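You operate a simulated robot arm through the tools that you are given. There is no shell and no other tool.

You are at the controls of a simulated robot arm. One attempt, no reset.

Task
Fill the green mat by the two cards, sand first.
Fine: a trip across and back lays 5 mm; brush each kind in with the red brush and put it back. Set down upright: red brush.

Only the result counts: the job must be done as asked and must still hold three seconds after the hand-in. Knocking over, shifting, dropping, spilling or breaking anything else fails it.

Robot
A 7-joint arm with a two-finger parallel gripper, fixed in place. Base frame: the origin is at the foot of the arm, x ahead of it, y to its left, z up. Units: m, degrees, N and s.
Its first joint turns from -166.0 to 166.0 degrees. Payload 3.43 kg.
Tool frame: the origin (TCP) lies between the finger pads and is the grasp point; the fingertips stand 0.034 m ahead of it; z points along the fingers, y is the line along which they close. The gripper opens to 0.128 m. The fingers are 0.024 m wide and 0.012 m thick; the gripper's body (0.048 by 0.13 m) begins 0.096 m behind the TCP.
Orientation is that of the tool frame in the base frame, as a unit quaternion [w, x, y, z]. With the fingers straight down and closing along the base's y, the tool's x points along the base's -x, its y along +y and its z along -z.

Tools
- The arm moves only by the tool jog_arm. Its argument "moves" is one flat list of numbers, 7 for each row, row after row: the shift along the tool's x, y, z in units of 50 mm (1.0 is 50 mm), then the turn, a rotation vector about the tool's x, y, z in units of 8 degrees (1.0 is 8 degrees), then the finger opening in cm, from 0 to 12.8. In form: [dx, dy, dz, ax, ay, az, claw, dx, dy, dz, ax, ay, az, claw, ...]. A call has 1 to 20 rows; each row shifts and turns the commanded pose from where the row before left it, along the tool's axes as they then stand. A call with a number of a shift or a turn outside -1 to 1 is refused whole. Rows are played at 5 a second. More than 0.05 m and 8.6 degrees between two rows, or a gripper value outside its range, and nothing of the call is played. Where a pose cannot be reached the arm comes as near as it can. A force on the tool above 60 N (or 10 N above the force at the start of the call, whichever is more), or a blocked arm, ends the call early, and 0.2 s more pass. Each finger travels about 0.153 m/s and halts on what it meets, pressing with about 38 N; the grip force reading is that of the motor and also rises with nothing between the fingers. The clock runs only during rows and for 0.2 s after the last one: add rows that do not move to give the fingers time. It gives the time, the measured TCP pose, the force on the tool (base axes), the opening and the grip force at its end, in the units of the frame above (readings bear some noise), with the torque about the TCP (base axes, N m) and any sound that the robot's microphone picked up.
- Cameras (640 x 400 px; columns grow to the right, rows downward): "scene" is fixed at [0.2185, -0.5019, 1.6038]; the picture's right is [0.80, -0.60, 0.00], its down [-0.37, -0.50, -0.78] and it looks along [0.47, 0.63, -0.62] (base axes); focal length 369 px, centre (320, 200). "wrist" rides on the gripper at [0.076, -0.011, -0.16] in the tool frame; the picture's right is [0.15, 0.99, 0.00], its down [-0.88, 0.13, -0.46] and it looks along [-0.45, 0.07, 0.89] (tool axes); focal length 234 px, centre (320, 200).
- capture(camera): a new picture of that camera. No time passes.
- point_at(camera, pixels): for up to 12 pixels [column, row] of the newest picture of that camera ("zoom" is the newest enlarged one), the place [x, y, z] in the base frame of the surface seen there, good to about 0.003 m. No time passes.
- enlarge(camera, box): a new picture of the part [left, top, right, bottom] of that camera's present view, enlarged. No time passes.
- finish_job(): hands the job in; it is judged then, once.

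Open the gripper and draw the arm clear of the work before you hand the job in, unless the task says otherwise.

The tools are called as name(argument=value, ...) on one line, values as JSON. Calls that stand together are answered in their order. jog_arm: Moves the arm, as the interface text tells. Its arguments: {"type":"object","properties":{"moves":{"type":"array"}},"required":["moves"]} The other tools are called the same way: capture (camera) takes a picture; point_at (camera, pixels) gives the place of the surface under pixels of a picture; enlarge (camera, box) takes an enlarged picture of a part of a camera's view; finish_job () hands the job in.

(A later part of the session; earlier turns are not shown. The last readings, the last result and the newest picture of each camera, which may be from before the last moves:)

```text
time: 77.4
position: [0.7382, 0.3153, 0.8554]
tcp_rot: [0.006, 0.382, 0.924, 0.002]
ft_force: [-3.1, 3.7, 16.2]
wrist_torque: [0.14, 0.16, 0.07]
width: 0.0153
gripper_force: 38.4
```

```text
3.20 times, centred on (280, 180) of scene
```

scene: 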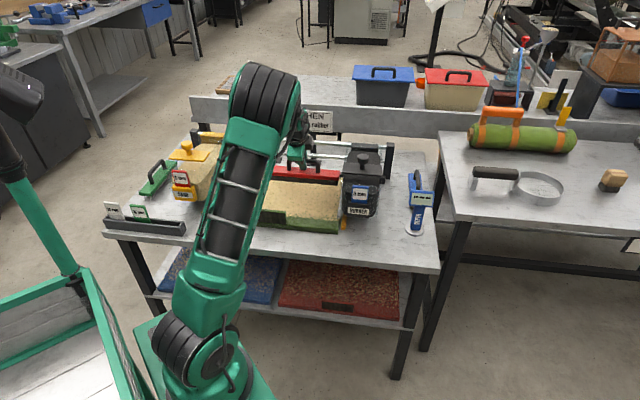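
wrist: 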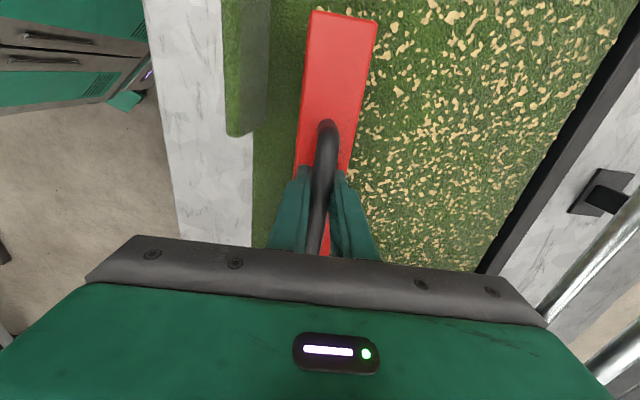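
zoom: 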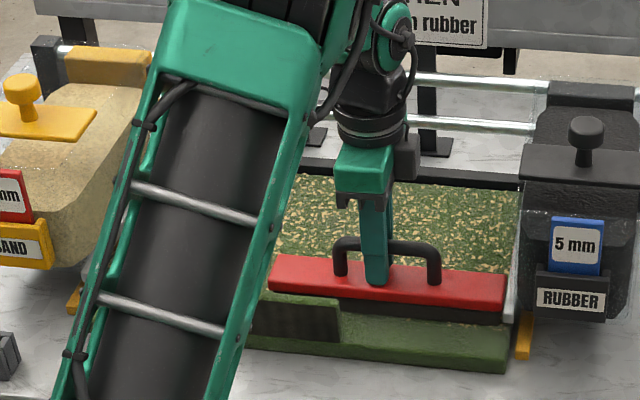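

All lanes are stroked. I lift the brush up 25 cm and look at the whole mat for leftover unbrushed sand.

jog_arm(moves=[0, 0, -0.5, 0, 0, 0, 0, 0, 0, -1, 0, 0, 0, 0, 0, 0, -1, 0, 0, 0, 0, 0, 0, -1, 0, 0, 0, 0, 0, 0, -1, 0, 0, 0, 0, 0, 0, -1, 0, 0, 0, 0, 0, 0, 0, 0, 0, 0, 0])

capture(camera="wrist")

enlarge(camera="scene", box=[180, 120, 380, 240])

```text
time: 79.0
position: [0.738, 0.3133, 1.1303]
tcp_rot: [0.005, 0.383, 0.924, 0.002]
ft_force: [0.6, -0.8, -1.6]
wrist_torque: [0.02, 0.02, 0.0]
width: 0.0155
gripper_force: 38.3
```

```text
taken
```

wrist: 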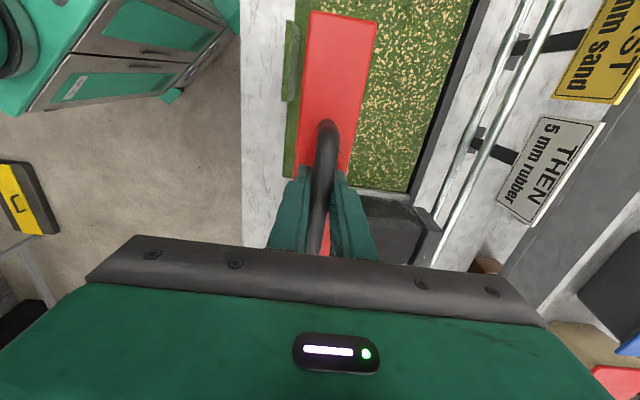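

```text
3.20 times, centred on (280, 180) of scene
```

zoom: 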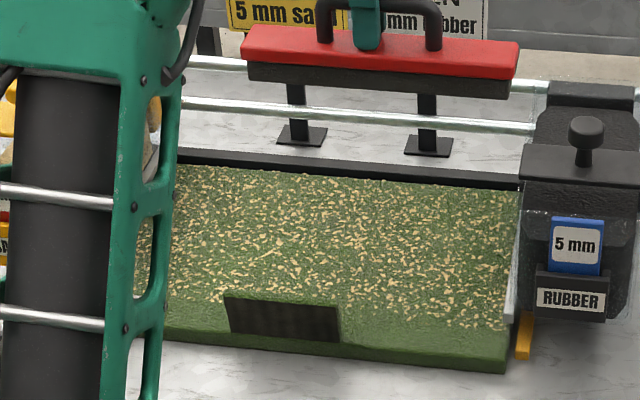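

The mat is evenly brushed as far as seen. I carry the brush back over to its place at high level.

jog_arm(moves=[-0.4, -0.17, 0, 0, 0, 0, 0, -0.82, -0.347, 0, 0, 0, 0, 0, -0.82, -0.347, 0, 0, 0, 0, 0, -0.82, -0.347, 0, 0, 0, 0, 0, -0.82, -0.347, 0, 0, 0, 0, 0, -0.82, -0.347, 0, 0, 0, 0, 0, -0.82, -0.347, 0, 0, 0, 0, 0, -0.82, -0.347, 0, 0, 0, 0, 0, 0, 0, 0, 0, 0, 0, 0, 0, 0, 0, 0, 0, 0, 0])

capture(camera="wrist")

capture(camera="scene")

enlarge(camera="scene", box=[180, 130, 360, 240])

```text
time: 81.2
position: [0.8567, 0.0051, 1.1292]
tcp_rot: [0.006, 0.383, 0.924, 0.001]
ft_force: [0.0, -0.2, -3.0]
wrist_torque: [0.01, -0.01, 0.0]
width: 0.0151
gripper_force: 37.7
```

```text
taken
```

wrist: 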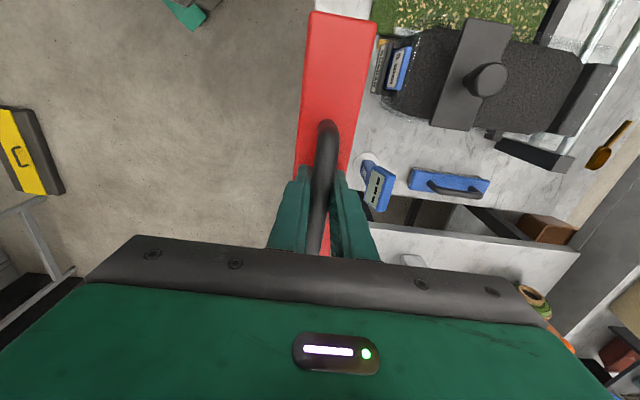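

```text
taken
```

scene: 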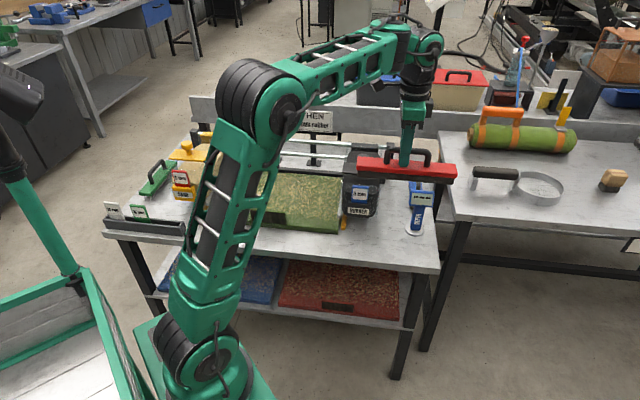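

```text
3.56 times, centred on (270, 185) of scene
```

zoom: 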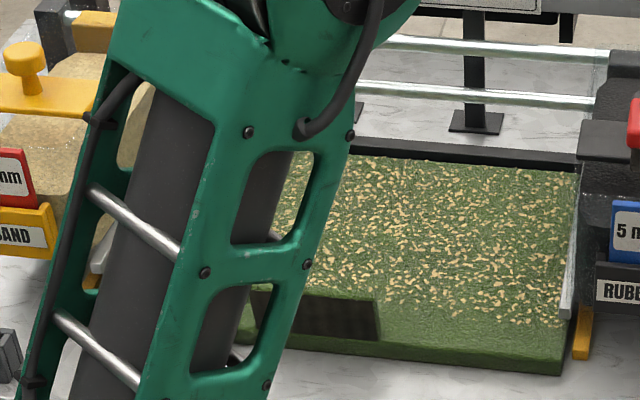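

Brush is over its place; I lower to z≈0.89, keeping away from the gauge, and read the pose.

jog_arm(moves=[0, 0, 0.8, 0, 0, 0, 0, 0, 0, 1, 0, 0, 0, 0, 0, 0, 1, 0, 0, 0, 0, 0, 0, 1, 0, 0, 0, 0, 0, 0, 0.9, 0, 0, 0, 0, 0, 0, 0, 0, 0, 0, 0, 0, 0, 0, 0, 0, 0, 0])

jog_arm(moves=[0, 0, 0, 0, 0, 0, 0])

capture(camera="scene")

enlarge(camera="scene", box=[330, 160, 450, 280])

capture(camera="wrist")

```text
time: 82.8
position: [0.8592, 0.0082, 0.8982]
tcp_rot: [0.005, 0.383, 0.924, 0.003]
ft_force: [-0.4, 0.2, -2.5]
wrist_torque: [0.02, 0.03, 0.01]
width: 0.0149
gripper_force: 37.5
```

```text
time: 83.2
position: [0.8579, 0.0085, 0.8978]
tcp_rot: [0.006, 0.383, 0.924, 0.002]
ft_force: [-0.3, 0.4, -2.4]
wrist_torque: [0.0, -0.02, -0.01]
width: 0.0151
gripper_force: 37.8
```

```text
taken
```

scene: 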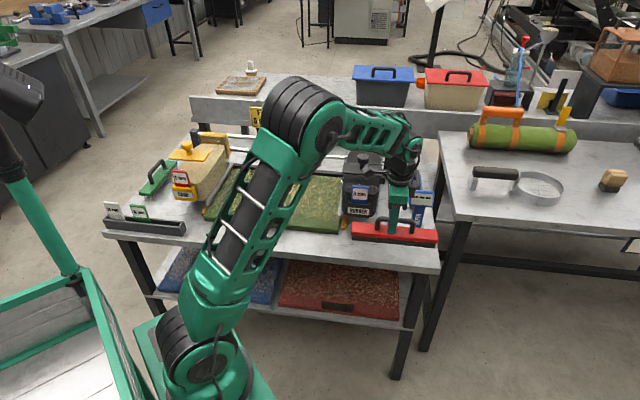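

```text
3.33 times, centred on (390, 220) of scene
```

zoom: 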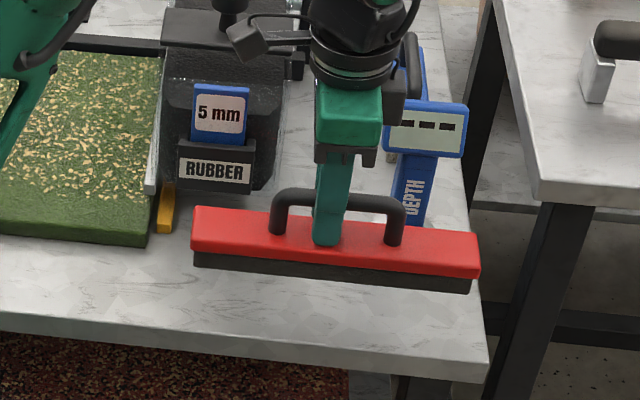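

```text
taken
```

wrist: 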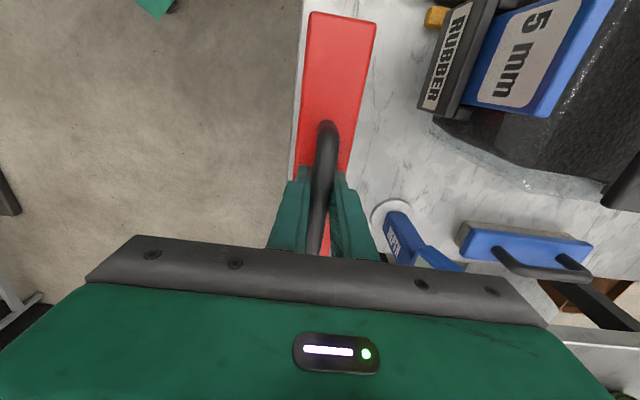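

I measure the brush's ends in hand against its original footprint (u 0.484–0.731, v≈0.591–0.636).

point_at(camera="wrist", pixels=[[312, 14], [372, 24], [315, 40], [365, 40], [300, 140], [346, 150], [325, 128], [324, 150]])

point_at(camera="zoom", pixels=[[197, 210], [193, 245], [478, 235], [478, 272], [272, 230], [402, 240], [290, 193], [390, 200], [475, 232], [200, 208]])

```text
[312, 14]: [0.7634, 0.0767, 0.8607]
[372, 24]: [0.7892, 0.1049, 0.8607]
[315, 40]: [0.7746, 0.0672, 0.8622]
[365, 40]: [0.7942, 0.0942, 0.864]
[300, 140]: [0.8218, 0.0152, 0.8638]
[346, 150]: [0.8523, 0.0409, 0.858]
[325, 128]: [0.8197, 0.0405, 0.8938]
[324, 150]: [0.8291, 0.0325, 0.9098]
```

```text
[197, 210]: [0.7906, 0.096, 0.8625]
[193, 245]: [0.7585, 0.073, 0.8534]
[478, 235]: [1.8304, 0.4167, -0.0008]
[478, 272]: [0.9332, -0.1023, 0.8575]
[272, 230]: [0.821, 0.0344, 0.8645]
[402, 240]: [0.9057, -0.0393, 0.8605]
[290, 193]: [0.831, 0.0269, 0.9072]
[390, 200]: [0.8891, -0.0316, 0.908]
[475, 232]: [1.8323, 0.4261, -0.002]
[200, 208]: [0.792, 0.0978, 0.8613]
```

The brush ends coincide with its original position within ~2 mm. I lower it straight down, last millimetres gently.

jog_arm(moves=[0, 0, 0.5, 0, 0, 0, 0, 0, 0, 0.5, 0, 0, 0, 0, 0, 0, 0.14, 0, 0, 0, 0, 0, 0, 0, 0, 0, 0, 0])

jog_arm(moves=[0, 0, 0.06, 0, 0, 0, 0, 0, 0, 0, 0, 0, 0, 0])

jog_arm(moves=[0, 0, 0.04, 0, 0, 0, 0, 0, 0, 0, 0, 0, 0, 0])

```text
time: 84.2
position: [0.861, 0.007, 0.8419]
tcp_rot: [0.005, 0.382, 0.924, 0.001]
ft_force: [1.2, -0.5, -2.9]
wrist_torque: [0.02, 0.0, 0.07]
width: 0.0153
gripper_force: 38.5
```

```text
time: 84.8
position: [0.8622, 0.006, 0.8388]
tcp_rot: [0.005, 0.382, 0.924, 0.001]
ft_force: [-0.7, -0.3, -1.2]
wrist_torque: [0.03, 0.0, 0.01]
width: 0.0152
gripper_force: 38.3
```

```text
time: 85.4
position: [0.8623, 0.0048, 0.837]
tcp_rot: [0.005, 0.382, 0.924, 0.002]
ft_force: [-0.3, 0.1, -3.5]
wrist_torque: [0.01, 0.02, 0.0]
width: 0.0152
gripper_force: 38.2
```

Still hanging at z 0.837; another 1.5–2 mm steps until the table takes the weight.

jog_arm(moves=[0, 0, 0.03, 0, 0, 0, 0, 0, 0, 0, 0, 0, 0, 0])

jog_arm(moves=[0, 0, 0.03, 0, 0, 0, 0, 0, 0, 0, 0, 0, 0, 0])

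```text
time: 86.0
position: [0.8635, 0.0048, 0.8341]
tcp_rot: [0.006, 0.383, 0.924, 0.001]
ft_force: [-0.4, -0.1, -1.4]
wrist_torque: [-0.01, -0.03, 0.0]
width: 0.015
gripper_force: 37.9
```

```text
time: 86.6
position: [0.8627, 0.0064, 0.8339]
tcp_rot: [0.006, 0.383, 0.924, 0.002]
ft_force: [-4.3, -2.1, 17.2]
wrist_torque: [0.49, 0.32, 0.07]
width: 0.0154
gripper_force: 38.6
```

The brush stands on the table (17 N). I ease off 1.5 mm, open, and rise straight up, then check.

jog_arm(moves=[0, 0, -0.03, 0, 0, 0, 0, 0, 0, 0, 0, 0, 0, 2, 0, 0, 0, 0, 0, 0, 4, 0, 0, 0, 0, 0, 0, 6, 0, 0, 0, 0, 0, 0, 7, 0, 0, -0.5, 0, 0, 0, 7, 0, 0, -1, 0, 0, 0, 7, 0, 0, -1, 0, 0, 0, 7, 0, 0, -1, 0, 0, 0, 7, 0, 0, -1, 0, 0, 0, 7, 0, 0, -1, 0, 0, 0, 7, 0, 0, -1, 0, 0, 0, 7, 0, 0, 0, 0, 0, 0, 7])

capture(camera="wrist")

enlarge(camera="scene", box=[330, 160, 450, 280])

```text
time: 89.4
position: [0.8602, 0.0117, 1.16]
tcp_rot: [0.005, 0.382, 0.924, 0.003]
ft_force: [-0.3, -0.7, 0.7]
wrist_torque: [0.03, 0.01, 0.03]
width: 0.0699
gripper_force: 0.1
```

```text
taken
```

wrist: 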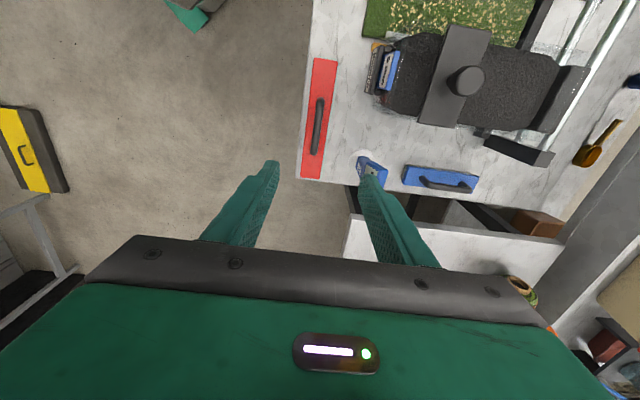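

```text
3.33 times, centred on (390, 220) of scene
```

zoom: 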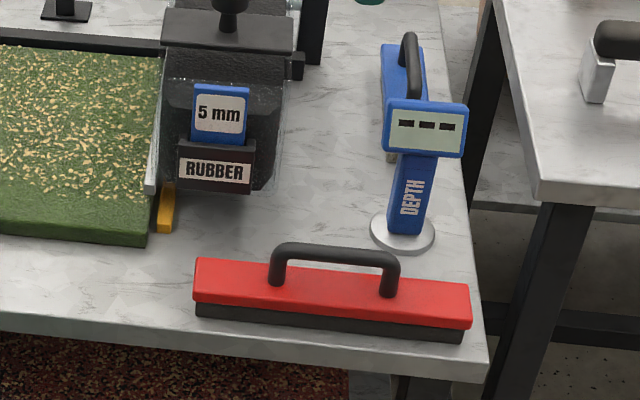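

The red brush is back upright in place. Next I rotate the tool back 90° for the rubber knob and first check the left part of the mat.

jog_arm(moves=[0, 0, 0, 0, 0, -0.9375, 7, 0, 0, 0, 0, 0, -0.9375, 7, 0, 0, 0, 0, 0, -0.9375, 7, 0, 0, 0, 0, 0, -0.9375, 7, 0, 0, 0, 0, 0, -0.9375, 7, 0, 0, 0, 0, 0, -0.9375, 7, 0, 0, 0, 0, 0, -0.9375, 7, 0, 0, 0, 0, 0, -0.9375, 7, 0, 0, 0, 0, 0, -0.9375, 7, 0, 0, 0, 0, 0, -0.9375, 7, 0, 0, 0, 0, 0, -0.9375, 7, 0, 0, 0, 0, 0, -0.9375, 7, -0.3, 0.8, 0, 0, 0, 0, 7, -0.3, 0.8, 0, 0, 0, 0, 7, -0.1, 0.4, 0, 0, 0, 0, 7, 0, 0, 0, 0, 0, 0, 7])

capture(camera="wrist")

capture(camera="scene")

```text
time: 92.8
position: [0.814, 0.0993, 1.1586]
tcp_rot: [0.005, -0.383, 0.924, -0.001]
ft_force: [-0.9, 0.6, 0.2]
wrist_torque: [-0.05, 0.0, 0.0]
width: 0.0703
gripper_force: 0.0
```

```text
taken
```

wrist: 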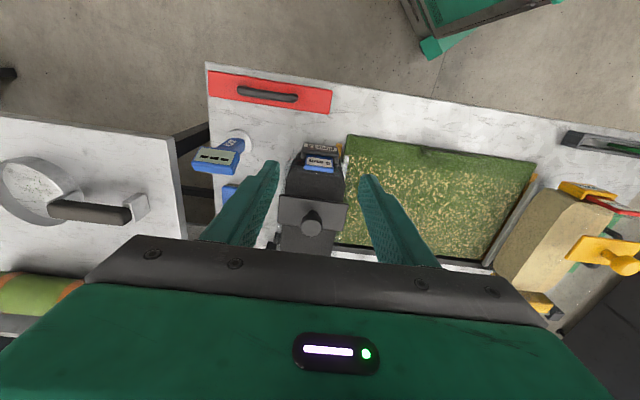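

```text
taken
```

scene: 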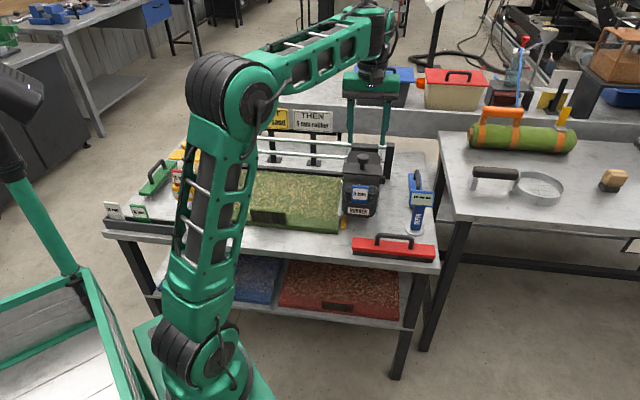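

The whole mat shows in the wrist view; I enlarge it to check for unbrushed sand, and measure the rubber knob at (312,226).

enlarge(camera="wrist", box=[320, 110, 580, 270])

point_at(camera="wrist", pixels=[[312, 217], [305, 217], [319, 217], [312, 210], [312, 222], [285, 205], [340, 215], [312, 228]])

point_at(camera="scene", pixels=[[362, 155], [362, 158], [356, 157], [368, 157], [362, 152]])

```text
2.46 times, centred on (450, 190) of wrist
```

zoom: 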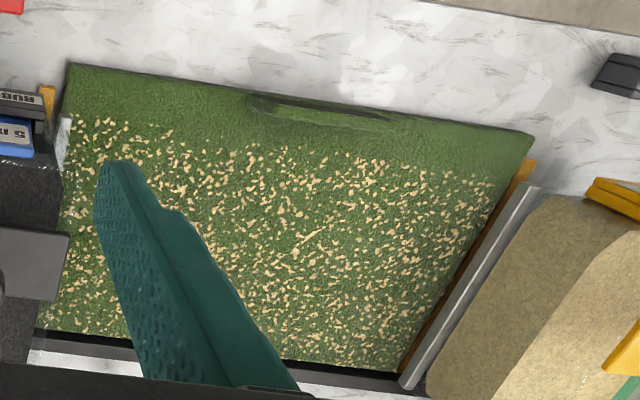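

```text
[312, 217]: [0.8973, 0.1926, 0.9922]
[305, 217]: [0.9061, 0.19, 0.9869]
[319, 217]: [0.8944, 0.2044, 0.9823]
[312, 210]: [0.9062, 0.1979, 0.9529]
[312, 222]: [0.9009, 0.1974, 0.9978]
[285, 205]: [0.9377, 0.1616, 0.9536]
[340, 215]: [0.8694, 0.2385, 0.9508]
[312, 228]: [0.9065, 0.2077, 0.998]
```

```text
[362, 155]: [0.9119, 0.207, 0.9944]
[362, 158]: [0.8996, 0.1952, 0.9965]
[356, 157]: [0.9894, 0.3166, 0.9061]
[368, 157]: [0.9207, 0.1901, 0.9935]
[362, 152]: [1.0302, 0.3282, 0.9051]
```

Brushing is uniform. The rubber knob centre is ≈(0.904,0.202); I go 8 cm above it and verify.

jog_arm(moves=[-0.68, 0.042, 0.39, 0, 0, 0, 7, -0.68, 0.042, 0.39, 0, 0, 0, 7, -0.68, 0.042, 0.39, 0, 0, 0, 7, -0.68, 0.042, 0.39, 0, 0, 0, 7, 0, 0, 0, 0, 0, 0, 7, 0, 0, 0, 0, 0, 0, 7])

capture(camera="wrist")

point_at(camera="wrist", pixels=[[317, 160], [308, 160], [326, 160], [317, 153], [317, 167], [275, 145], [365, 155]])

```text
time: 94.2
position: [0.9045, 0.205, 1.0793]
tcp_rot: [0.005, -0.383, 0.924, -0.002]
ft_force: [0.1, 0.4, -0.1]
wrist_torque: [0.01, 0.02, 0.01]
width: 0.0698
gripper_force: 0.1
```

```text
taken
```

wrist: 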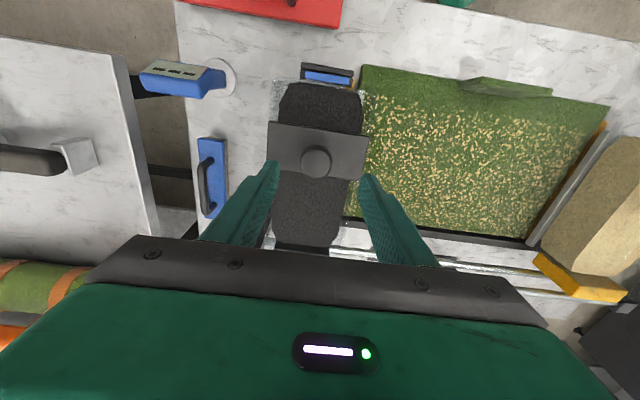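

```text
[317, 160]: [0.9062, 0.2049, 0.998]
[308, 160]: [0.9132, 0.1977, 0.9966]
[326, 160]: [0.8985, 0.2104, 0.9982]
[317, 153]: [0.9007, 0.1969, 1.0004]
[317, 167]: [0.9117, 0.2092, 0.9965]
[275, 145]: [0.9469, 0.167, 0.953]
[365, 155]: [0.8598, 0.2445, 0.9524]
```

Aligned within ~2 mm. I descend to z≈0.994 and close on the rubber knob.

jog_arm(moves=[0, -0.03, 0.6, 0, 0, 0, 7, 0, 0, 0.6, 0, 0, 0, 7, 0, 0, 0.5, 0, 0, 0, 7, 0, 0, 0, 0, 0, 0, 7])

jog_arm(moves=[0, 0, 0, 0, 0, 0, 4.5, 0, 0, 0, 0, 0, 0, 2.5, 0, 0, 0, 0, 0, 0, 1, 0, 0, 0, 0, 0, 0, 1])

capture(camera="wrist")

```text
time: 95.2
position: [0.9069, 0.2018, 0.9942]
tcp_rot: [0.005, -0.382, 0.924, -0.002]
ft_force: [0.6, 0.8, 0.1]
wrist_torque: [-0.01, -0.01, 0.03]
width: 0.07
gripper_force: 0.1
```

```text
time: 96.2
position: [0.9077, 0.2008, 0.9953]
tcp_rot: [0.005, -0.383, 0.924, -0.002]
ft_force: [1.8, 0.3, -0.9]
wrist_torque: [1.23, 0.81, -0.08]
width: 0.0336
gripper_force: 44.6
```

```text
taken
```

wrist: 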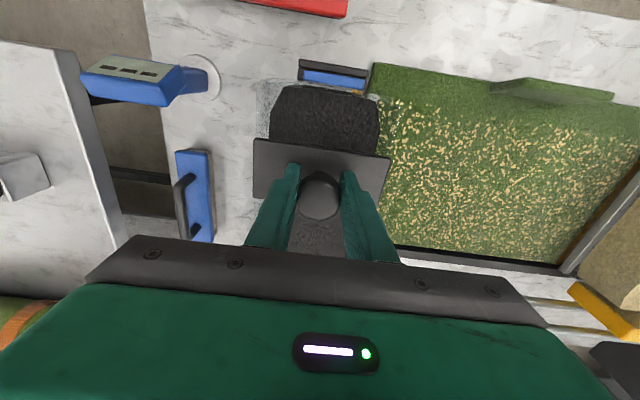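

Knob held at u≈0.500. I push the rubber hopper across (−u), about 37 cm first, at the same pace.

jog_arm(moves=[0, 0.2, -0.001, 0, 0, 0, 1, 0, 0.4, -0.003, 0, 0, 0, 1, 0, 0.4, -0.003, 0, 0, 0, 1, 0, 0.4, -0.003, 0, 0, 0, 1, 0, 0.4, -0.003, 0, 0, 0, 1, 0, 0.4, -0.003, 0, 0, 0, 1, 0, 0.4, -0.003, 0, 0, 0, 1, 0, 0.4, -0.003, 0, 0, 0, 1, 0, 0.4, -0.003, 0, 0, 0, 1, 0, 0.4, -0.003, 0, 0, 0, 1, 0, 0.4, -0.003, 0, 0, 0, 1, 0, 0.4, -0.003, 0, 0, 0, 1, 0, 0.4, -0.003, 0, 0, 0, 1, 0, 0.4, -0.003, 0, 0, 0, 1, 0, 0.4, -0.003, 0, 0, 0, 1, 0, 0.4, -0.003, 0, 0, 0, 1, 0, 0.4, -0.003, 0, 0, 0, 1, 0, 0.4, -0.003, 0, 0, 0, 1, 0, 0.2, -0.002, 0, 0, 0, 1, 0, 0, 0, 0, 0, 0, 1])

capture(camera="wrist")

enlarge(camera="scene", box=[150, 110, 400, 260])

```text
time: 100.4
position: [0.651, 0.4552, 0.9931]
tcp_rot: [0.004, -0.385, 0.923, -0.002]
ft_force: [-19.7, -15.7, 18.6]
wrist_torque: [0.83, 1.59, 0.04]
width: 0.0336
gripper_force: 45.0
```

```text
taken
```

wrist: 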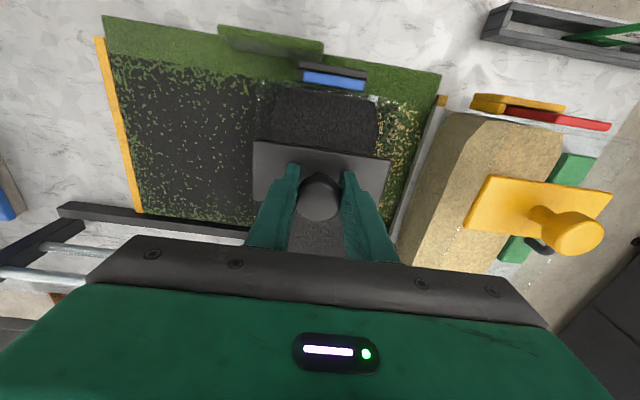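

```text
2.56 times, centred on (275, 185) of scene
```

zoom: 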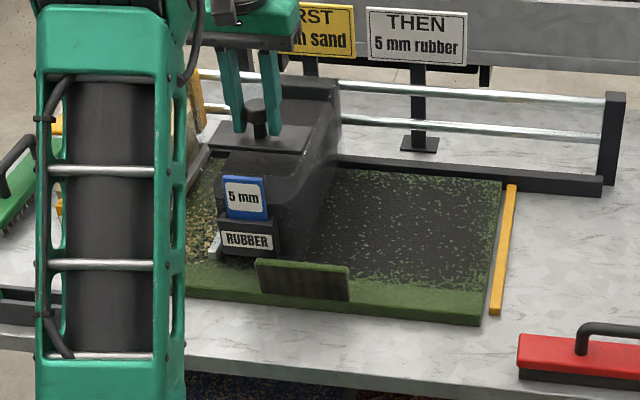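

Rubber is laid over most of the mat (u=0.138 now). I go on ~7 cm slowly toward the left edge, easing side loads.

jog_arm(moves=[0.01, 0.1, -0.02, 0, 0, 0, 1, 0, 0.35, -0.003, 0, 0, 0, 1, 0, 0.35, -0.003, 0, 0, 0, 1, 0, 0.3, -0.002, 0, 0, 0, 1, 0, 0.2, 0, 0, 0, 0, 1, 0, 0.1, 0, 0, 0, 0, 1, 0, 0, 0, 0, 0, 0, 1])

capture(camera="wrist")

enlarge(camera="wrist", box=[250, 60, 450, 260])

enlarge(camera="scene", box=[160, 130, 280, 230])

```text
time: 102.0
position: [0.6016, 0.5046, 0.9925]
tcp_rot: [0.004, -0.383, 0.924, -0.003]
ft_force: [-6.7, -8.3, -17.8]
wrist_torque: [1.55, 0.83, -0.1]
width: 0.0336
gripper_force: 44.9
```

```text
taken
```

wrist: 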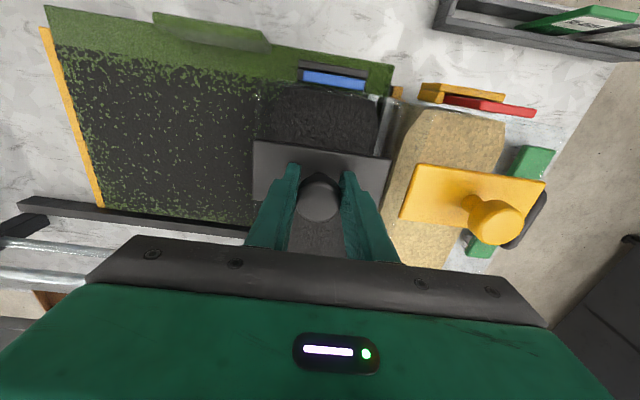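

```text
2.00 times, centred on (350, 160) of wrist
```

zoom: 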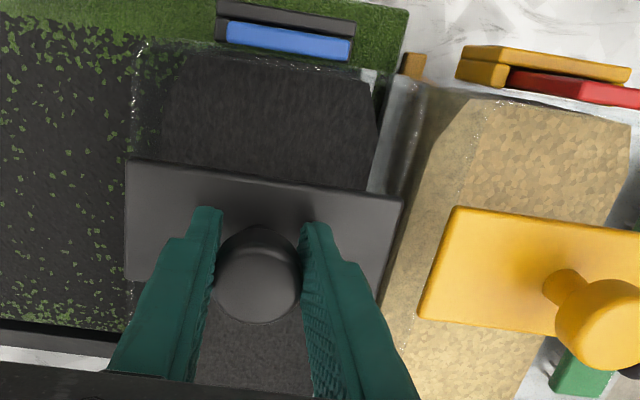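

```text
4.00 times, centred on (220, 180) of scene
```

zoom: 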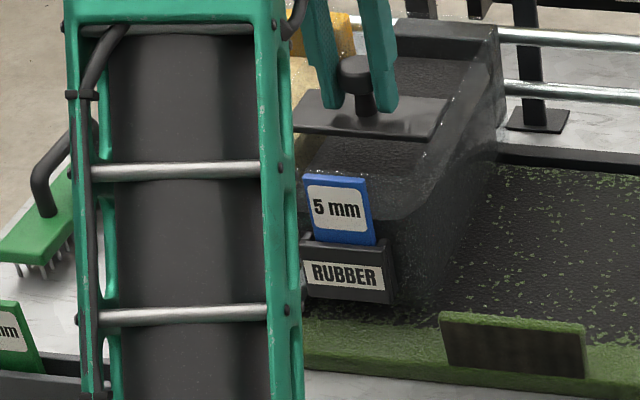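

About 1 cm gap remains to the sand hopper; I advance 6.5 mm more to match the other side's end point.

jog_arm(moves=[0, 0.07, 0.02, 0, 0, 0, 1, 0, 0.06, 0, 0, 0, 0, 1, 0, 0, 0, 0, 0, 0, 1, 0, 0, 0, 0, 0, 0, 1])

enlarge(camera="wrist", box=[250, 60, 450, 260])

```text
time: 103.0
position: [0.5986, 0.5097, 0.9929]
tcp_rot: [0.006, -0.383, 0.924, -0.003]
ft_force: [-0.3, -3.8, -14.5]
wrist_torque: [0.89, 1.38, 0.0]
width: 0.0336
gripper_force: 45.2
```

```text
2.00 times, centred on (350, 160) of wrist
```

zoom: 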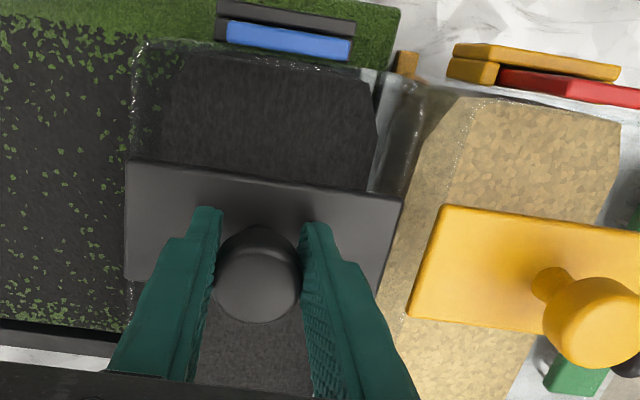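

The across leg is complete without touching the sand hopper. I drive the rubber hopper back to its home.

jog_arm(moves=[0, -0.2, 0.015, 0, 0, 0, 1, 0, -0.4, 0.003, 0, 0, 0, 1, 0, -0.4, 0.003, 0, 0, 0, 1, 0, -0.4, 0.003, 0, 0, 0, 1, 0, -0.4, 0.003, 0, 0, 0, 1, 0, -0.4, 0.003, 0, 0, 0, 1, 0, -0.4, 0.003, 0, 0, 0, 1, 0, -0.4, 0.003, 0, 0, 0, 1, 0, -0.4, 0.003, 0, 0, 0, 1, 0, -0.4, 0.003, 0, 0, 0, 1, 0, -0.4, 0.003, 0, 0, 0, 1, 0, -0.4, 0.003, 0, 0, 0, 1, 0, -0.4, 0.003, 0, 0, 0, 1, 0, -0.4, 0.003, 0, 0, 0, 1, 0, -0.4, 0.003, 0, 0, 0, 1, 0, -0.4, 0.003, 0, 0, 0, 1, 0, -0.4, 0.003, 0, 0, 0, 1, 0, -0.4, 0.003, 0, 0, 0, 1, 0, -0.4, 0.003, 0, 0, 0, 1, 0, -0.2, 0, 0, 0, 0, 1])

jog_arm(moves=[0, -0.2, 0.002, 0, 0, 0, 1, 0, -0.3, 0.002, 0, 0, 0, 1, 0, -0.3, 0.002, 0, 0, 0, 1, 0, -0.2, 0, 0, 0, 0, 1, 0, -0.1, 0, 0, 0, 0, 1, 0, -0.04, 0, 0, 0, 0, 1, 0, 0, 0, 0, 0, 0, 1])

capture(camera="wrist")

capture(camera="scene")

```text
time: 107.2
position: [0.8669, 0.2424, 0.9954]
tcp_rot: [0.006, -0.382, 0.924, -0.003]
ft_force: [-5.7, -4.3, -23.5]
wrist_torque: [0.66, 1.47, 0.16]
width: 0.0336
gripper_force: 45.4
```

```text
time: 108.8
position: [0.9073, 0.2012, 0.9953]
tcp_rot: [0.006, -0.384, 0.923, -0.002]
ft_force: [15.0, 17.7, -6.0]
wrist_torque: [1.48, 0.9, 0.15]
width: 0.0337
gripper_force: 45.1
```

```text
taken
```

wrist: 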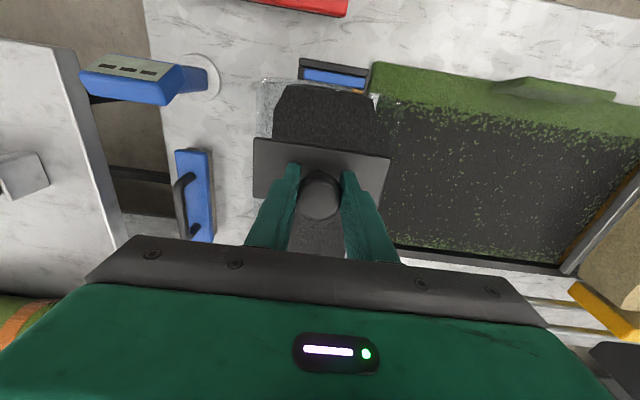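

```text
taken
```

scene: 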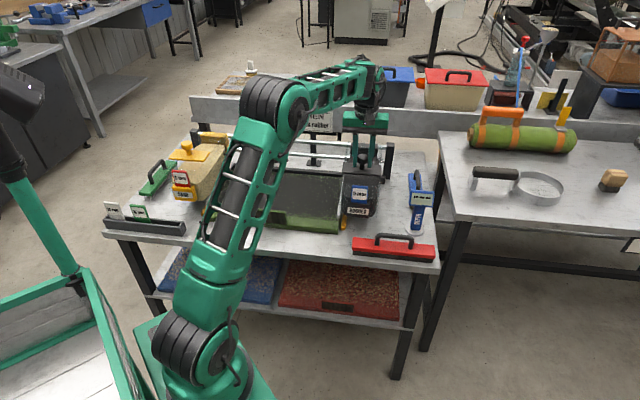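

Back at u≈0.499. I nudge 2 mm to confirm the stop, then release and rise.

jog_arm(moves=[-0.01, -0.05, 0, 0, 0, 0, 1, 0, 0, 0, 0, 0, 0, 1])

jog_arm(moves=[0, 0.03, 0, 0, 0, 0, 2, 0, 0, 0, 0, 0, 0, 4, 0, 0, 0, 0, 0, 0, 6, 0, 0, 0, 0, 0, 0, 7, 0, 0, -0.6, 0, 0, 0, 7, 0, 0, -1, 0, 0, 0, 7, 0, 0, -1, 0, 0, 0, 7, 0, 0, -1, 0, 0, 0, 7, 0, 0, 0, 0, 0, 0, 7])

capture(camera="wrist")

```text
time: 109.4
position: [0.9093, 0.2007, 0.9957]
tcp_rot: [0.006, -0.383, 0.924, -0.002]
ft_force: [0.0, 18.2, 3.8]
wrist_torque: [1.51, 1.28, -0.03]
width: 0.0338
gripper_force: 45.1
```

```text
time: 111.4
position: [0.9059, 0.2015, 1.1787]
tcp_rot: [0.006, -0.383, 0.924, -0.002]
ft_force: [-0.2, 0.0, -0.6]
wrist_torque: [-0.01, -0.03, -0.01]
width: 0.0695
gripper_force: 0.1
```

```text
taken
```

wrist: 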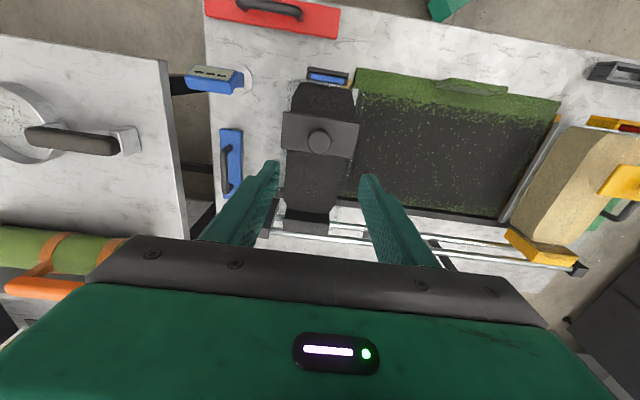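

Rubber is laid and the hopper is home. Now I yaw 90° again and move over the brush handle.

jog_arm(moves=[0, 0, 0, 0, 0, 0.9375, 7, 0, 0, 0, 0, 0, 0.9375, 7, 0, 0, 0, 0, 0, 0.9375, 7, 0, 0, 0, 0, 0, 0.9375, 7, 0, 0, 0, 0, 0, 0.9375, 7, 0, 0, 0, 0, 0, 0.9375, 7, 0, 0, 0, 0, 0, 0.9375, 7, 0, 0, 0, 0, 0, 0.9375, 7, 0, 0, 0, 0, 0, 0.9375, 7, 0, 0, 0, 0, 0, 0.9375, 7, 0, 0, 0, 0, 0, 0.9375, 7, 0, 0, 0, 0, 0, 0.9375, 7, -0.4, -0.68, 0, 0, 0, 0, 7, -0.45, -0.68, 0, 0, 0, 0, 7, -0.45, -0.68, 0, 0, 0, 0, 7, -0.45, -0.67, 0, 0, 0, 0, 7, -0.4, -0.67, 0, 0, 0, 0, 7, 0, 0, 0, 0, 0, 0, 7])

jog_arm(moves=[0, 0, 0.9, 0, 0, 0, 7, 0, 0, 1, 0, 0, 0, 7, 0, 0, 1, 0, 0, 0, 7, 0, 0, 1, 0, 0, 0, 7, 0, 0, 0.8, 0, 0, 0, 7, 0, 0, 0, 0, 0, 0, 7])

capture(camera="wrist")

enlarge(camera="scene", box=[330, 140, 460, 280])

```text
time: 115.2
position: [0.8625, 0.0013, 1.1743]
tcp_rot: [0.006, 0.382, 0.924, 0.001]
ft_force: [0.3, 0.2, 1.0]
wrist_torque: [0.0, 0.04, -0.03]
width: 0.07
gripper_force: 0.2
```

```text
time: 116.6
position: [0.8607, 0.004, 0.9385]
tcp_rot: [0.006, 0.383, 0.924, 0.002]
ft_force: [-0.4, -0.4, -0.4]
wrist_torque: [0.02, 0.01, -0.03]
width: 0.0701
gripper_force: 0.1
```

```text
taken
```

wrist: 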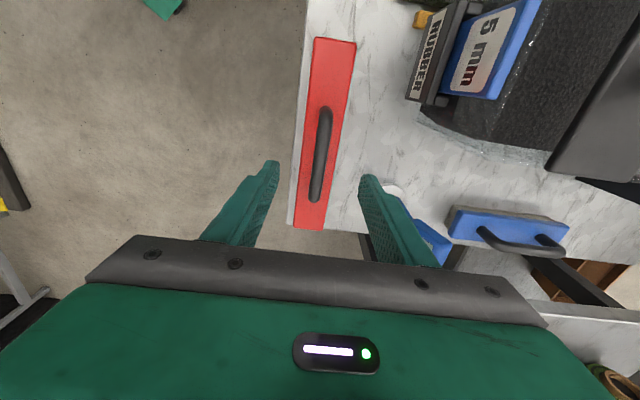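

```text
2.86 times, centred on (395, 210) of scene
```

zoom: 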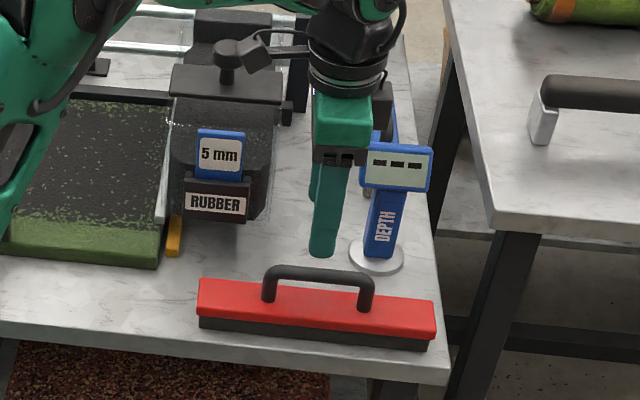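

I re-measure the bar (wrist (325,110)–(315,200)) and red top before grasping.

point_at(camera="wrist", pixels=[[325, 112], [323, 130], [320, 150], [318, 170], [315, 195], [316, 42], [354, 46], [300, 215], [325, 215], [305, 130], [341, 130]])

point_at(camera="zoom", pixels=[[265, 295], [317, 270], [370, 305], [200, 285], [435, 305], [205, 310], [430, 335]])

```text
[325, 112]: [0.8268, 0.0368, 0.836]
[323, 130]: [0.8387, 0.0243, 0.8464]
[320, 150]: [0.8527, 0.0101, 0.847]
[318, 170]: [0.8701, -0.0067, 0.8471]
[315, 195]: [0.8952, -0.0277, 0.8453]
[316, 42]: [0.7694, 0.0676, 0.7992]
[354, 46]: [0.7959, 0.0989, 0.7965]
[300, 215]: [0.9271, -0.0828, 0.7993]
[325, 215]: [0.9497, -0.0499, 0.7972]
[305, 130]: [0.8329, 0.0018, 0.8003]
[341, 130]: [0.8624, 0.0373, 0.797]
```

```text
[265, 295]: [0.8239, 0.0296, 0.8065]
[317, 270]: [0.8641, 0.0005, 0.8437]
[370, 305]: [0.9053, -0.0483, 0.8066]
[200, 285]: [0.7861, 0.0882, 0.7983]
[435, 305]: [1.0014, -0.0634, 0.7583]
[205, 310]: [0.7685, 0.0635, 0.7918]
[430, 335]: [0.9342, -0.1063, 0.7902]
```

Bar at v≈0.611; the brush stands ~7 mm to the right of its original spot, which I will correct on return. I descend to z≈0.836 and grasp deep again.

jog_arm(moves=[-0.16, 0, 0.5, 0, 0, 0, 7, 0, 0, 0.6, 0, 0, 0, 7, 0, 0, 0.6, 0, 0, 0, 7, 0, 0, 0.33, 0, 0, 0, 6, 0, 0, 0, 0, 0, 0, 6])

capture(camera="wrist")

jog_arm(moves=[0, 0, 0, 0, 0, 0, 6])

```text
time: 117.8
position: [0.8728, 0.0003, 0.8396]
tcp_rot: [0.005, 0.382, 0.924, 0.001]
ft_force: [-0.9, 0.6, 0.3]
wrist_torque: [-0.01, 0.02, -0.01]
width: 0.0601
gripper_force: 0.1
```

```text
taken
```

wrist: 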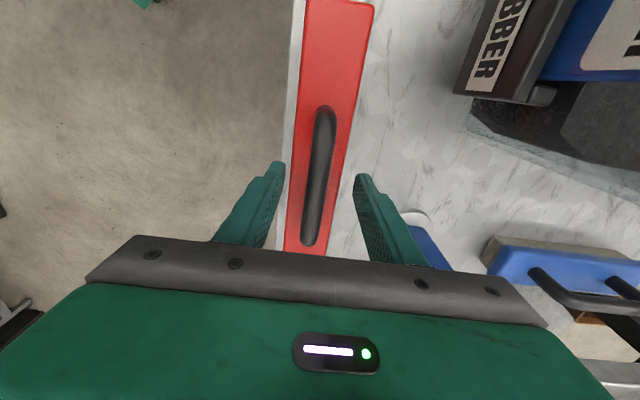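

```text
time: 118.2
position: [0.8728, -0.0, 0.8388]
tcp_rot: [0.006, 0.382, 0.924, 0.001]
ft_force: [0.0, -0.2, -0.7]
wrist_torque: [-0.02, -0.03, 0.0]
width: 0.06
gripper_force: 0.1
```

Nearly there; I lower 2 mm, shift −2 mm in v, and close.

jog_arm(moves=[0, -0.04, 0.04, 0, 0, 0, 6, 0, 0, 0, 0, 0, 0, 4.5, 0, 0, 0, 0, 0, 0, 3, 0, 0, 0, 0, 0, 0, 2, 0, 0, 0, 0, 0, 0, 1, 0, 0, 0, 0, 0, 0, 0, 0, 0, 0, 0, 0, 0, 0])

capture(camera="wrist")

```text
time: 119.8
position: [0.8705, -0.0022, 0.8382]
tcp_rot: [0.005, 0.382, 0.924, 0.002]
ft_force: [-1.4, -1.1, 1.8]
wrist_torque: [-0.01, -0.04, 0.02]
width: 0.0151
gripper_force: 38.1
```

```text
taken
```

wrist: 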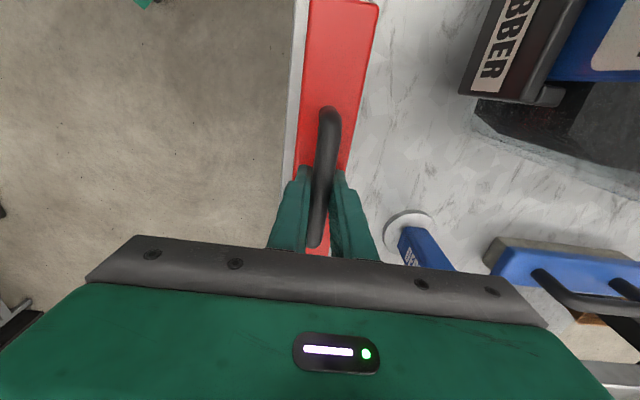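

Grip good. I lift to z 1.13 and carry the brush to above the mat's right front (u≈0.30, v≈0.745).

jog_arm(moves=[0, 0, -0.3, 0, 0, 0, 0, 0, 0, -0.7, 0, 0, 0, 0, 0, 0, -1, 0, 0, 0, 0, 0, 0, -1, 0, 0, 0, 0, 0, 0, -1, 0, 0, 0, 0, 0, 0, -1, 0, 0, 0, 0, 0, 0, -0.84, 0, 0, 0, 0, 0.4, 0.165, 0, 0, 0, 0, 0, 0.8, 0.33, 0, 0, 0, 0, 0, 0.8, 0.33, 0, 0, 0, 0, 0, 0.8, 0.33, 0, 0, 0, 0, 0, 0.8, 0.33, 0, 0, 0, 0, 0, 0.8, 0.33, 0, 0, 0, 0, 0, 0.8, 0.33, 0, 0, 0, 0, 0, 0.8, 0.33, 0, 0, 0, 0, 0, 0.34, 0.145, 0, 0, 0, 0, 0, 0, 0, 0, 0, 0, 0, 0])

capture(camera="wrist")

capture(camera="scene")

point_at(camera="scene", pixels=[[300, 200], [320, 210], [285, 195]])

```text
time: 123.4
position: [0.7347, 0.3161, 1.1268]
tcp_rot: [0.005, 0.383, 0.924, 0.002]
ft_force: [0.6, 0.2, -2.0]
wrist_torque: [0.0, -0.01, -0.02]
width: 0.0152
gripper_force: 38.0
```

```text
taken
```

wrist: 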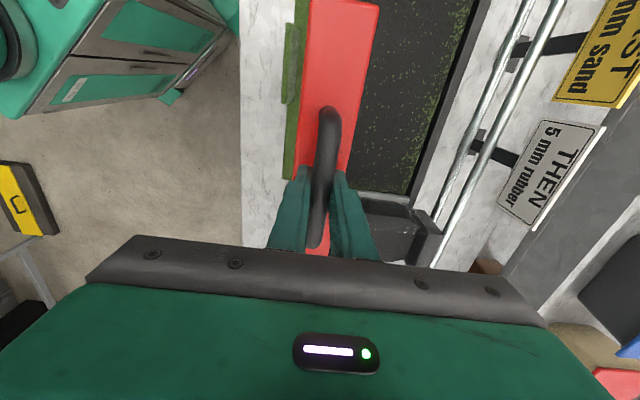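

```text
taken
```

scene: 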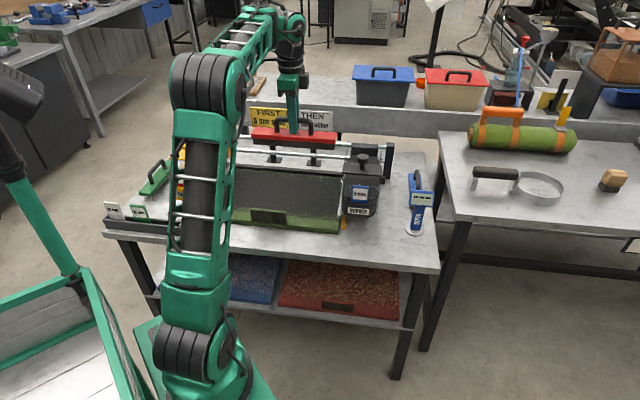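

```text
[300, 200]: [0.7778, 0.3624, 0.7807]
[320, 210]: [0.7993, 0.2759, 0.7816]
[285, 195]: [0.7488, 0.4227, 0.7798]
```

I lower to z≈0.885 at u≈0.296 and check the right-end clearance.

jog_arm(moves=[0, 0, 0.9, 0, 0, 0, 0, 0, 0, 1, 0, 0, 0, 0, 0, 0, 1, 0, 0, 0, 0, 0, 0, 1, 0, 0, 0, 0, 0, 0, 0.8, 0, 0, 0, 0, 0, 0, 0.1, 0, 0, 0, 0, 0, 0, 0, 0, 0, 0, 0])

enlarge(camera="scene", box=[220, 130, 380, 240])

point_at(camera="zoom", pixels=[[500, 300], [502, 280], [490, 310], [300, 250], [515, 300]])

```text
time: 125.0
position: [0.7409, 0.3136, 0.8846]
tcp_rot: [0.005, 0.383, 0.924, 0.002]
ft_force: [0.0, -0.6, -1.9]
wrist_torque: [0.05, -0.02, -0.01]
width: 0.0149
gripper_force: 37.9
```

```text
3.64 times, centred on (300, 185) of scene
```

zoom: 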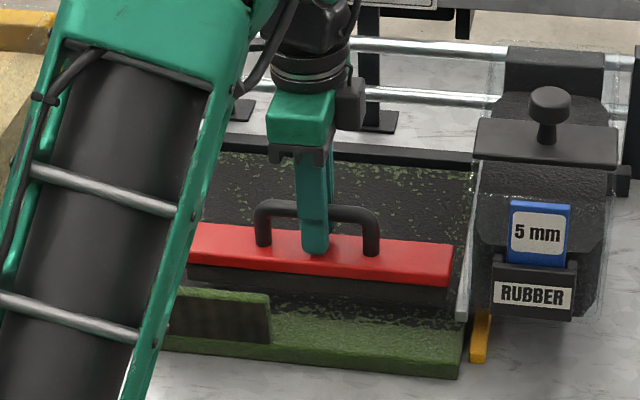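

```text
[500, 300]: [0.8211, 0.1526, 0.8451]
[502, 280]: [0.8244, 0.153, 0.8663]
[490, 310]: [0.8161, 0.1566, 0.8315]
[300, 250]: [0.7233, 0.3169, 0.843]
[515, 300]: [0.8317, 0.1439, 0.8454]
```

Right end is clear of the strip. I lower in steps to contact.

jog_arm(moves=[0, 0, 0.2, 0, 0, 0, 0, 0, 0, 0.16, 0, 0, 0, 0, 0, 0, 0, 0, 0, 0, 0])

jog_arm(moves=[0, 0, 0.06, 0, 0, 0, 0, 0, 0, 0, 0, 0, 0, 0])

jog_arm(moves=[0, 0, 0.04, 0, 0, 0, 0, 0, 0, 0, 0, 0, 0, 0])

```text
time: 125.8
position: [0.7391, 0.3141, 0.8673]
tcp_rot: [0.006, 0.383, 0.924, 0.003]
ft_force: [-0.1, -0.5, -2.6]
wrist_torque: [-0.02, 0.04, -0.03]
width: 0.0152
gripper_force: 38.0
```

```text
time: 126.4
position: [0.7389, 0.314, 0.8639]
tcp_rot: [0.005, 0.382, 0.924, 0.002]
ft_force: [-0.5, 0.1, -2.5]
wrist_torque: [-0.03, -0.03, -0.04]
width: 0.0153
gripper_force: 38.0
```

```text
time: 127.0
position: [0.7387, 0.3134, 0.8627]
tcp_rot: [0.006, 0.383, 0.924, 0.002]
ft_force: [0.7, 0.8, -1.8]
wrist_torque: [-0.01, -0.01, 0.0]
width: 0.0152
gripper_force: 38.0
```

Still free at z 0.8627; continue in 1.5 mm steps.

jog_arm(moves=[0, 0, 0.03, 0, 0, 0, 0, 0, 0, 0, 0, 0, 0, 0])

jog_arm(moves=[0, 0, 0.03, 0, 0, 0, 0, 0, 0, 0, 0, 0, 0, 0])

```text
time: 127.6
position: [0.7392, 0.3135, 0.8615]
tcp_rot: [0.005, 0.383, 0.924, 0.002]
ft_force: [0.5, -0.1, -2.3]
wrist_torque: [-0.01, 0.0, -0.02]
width: 0.0151
gripper_force: 37.7
```

```text
time: 128.2
position: [0.7382, 0.3142, 0.8595]
tcp_rot: [0.006, 0.383, 0.924, 0.003]
ft_force: [0.3, -0.4, -2.6]
wrist_torque: [-0.01, 0.03, -0.01]
width: 0.0151
gripper_force: 38.8
```

jog_arm(moves=[0, 0, 0.03, 0, 0, 0, 0, 0, 0, 0, 0, 0, 0, 0])

jog_arm(moves=[0, 0, 0.03, 0, 0, 0, 0, 0, 0, 0, 0, 0, 0, 0])

```text
time: 128.8
position: [0.7373, 0.3144, 0.8587]
tcp_rot: [0.006, 0.382, 0.924, 0.003]
ft_force: [0.1, 0.8, -2.2]
wrist_torque: [0.04, 0.01, 0.0]
width: 0.0153
gripper_force: 38.3
```

```text
time: 129.4
position: [0.7375, 0.3127, 0.8592]
tcp_rot: [0.006, 0.383, 0.924, 0.003]
ft_force: [-2.1, -4.8, 16.4]
wrist_torque: [0.26, 0.11, 0.04]
width: 0.0152
gripper_force: 37.6
```

Contact found (16 N at z 0.859). I stroke −u along the front lane.

jog_arm(moves=[0, 0, -0.012, 0, 0, 0, 0, 0.2, 0, -0.001, 0, 0, 0, 0, 0.4, 0, -0.003, 0, 0, 0, 0, 0.4, 0, -0.003, 0, 0, 0, 0, 0.4, 0, -0.003, 0, 0, 0, 0, 0.4, 0, -0.003, 0, 0, 0, 0, 0.4, 0, -0.003, 0, 0, 0, 0, 0.4, 0, -0.003, 0, 0, 0, 0, 0.4, 0, -0.003, 0, 0, 0, 0, 0.4, 0, -0.002, 0, 0, 0, 0, 0, 0, 0, 0, 0, 0, 0])

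capture(camera="wrist")

enlarge(camera="scene", box=[180, 120, 380, 240])

```text
time: 131.8
position: [0.6162, 0.4365, 0.8593]
tcp_rot: [0.005, 0.381, 0.924, 0.002]
ft_force: [0.7, -1.4, 15.2]
wrist_torque: [-0.14, -0.14, -0.04]
width: 0.0153
gripper_force: 37.9
```

```text
taken
```

wrist: 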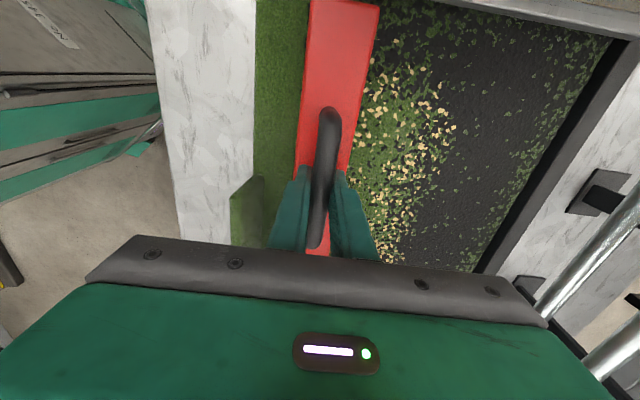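

```text
3.20 times, centred on (280, 180) of scene
```

zoom: 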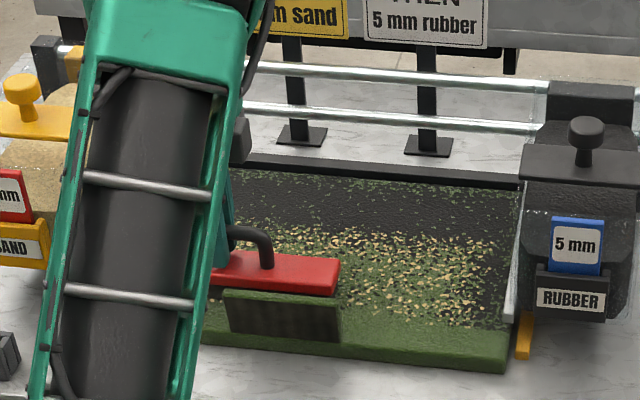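

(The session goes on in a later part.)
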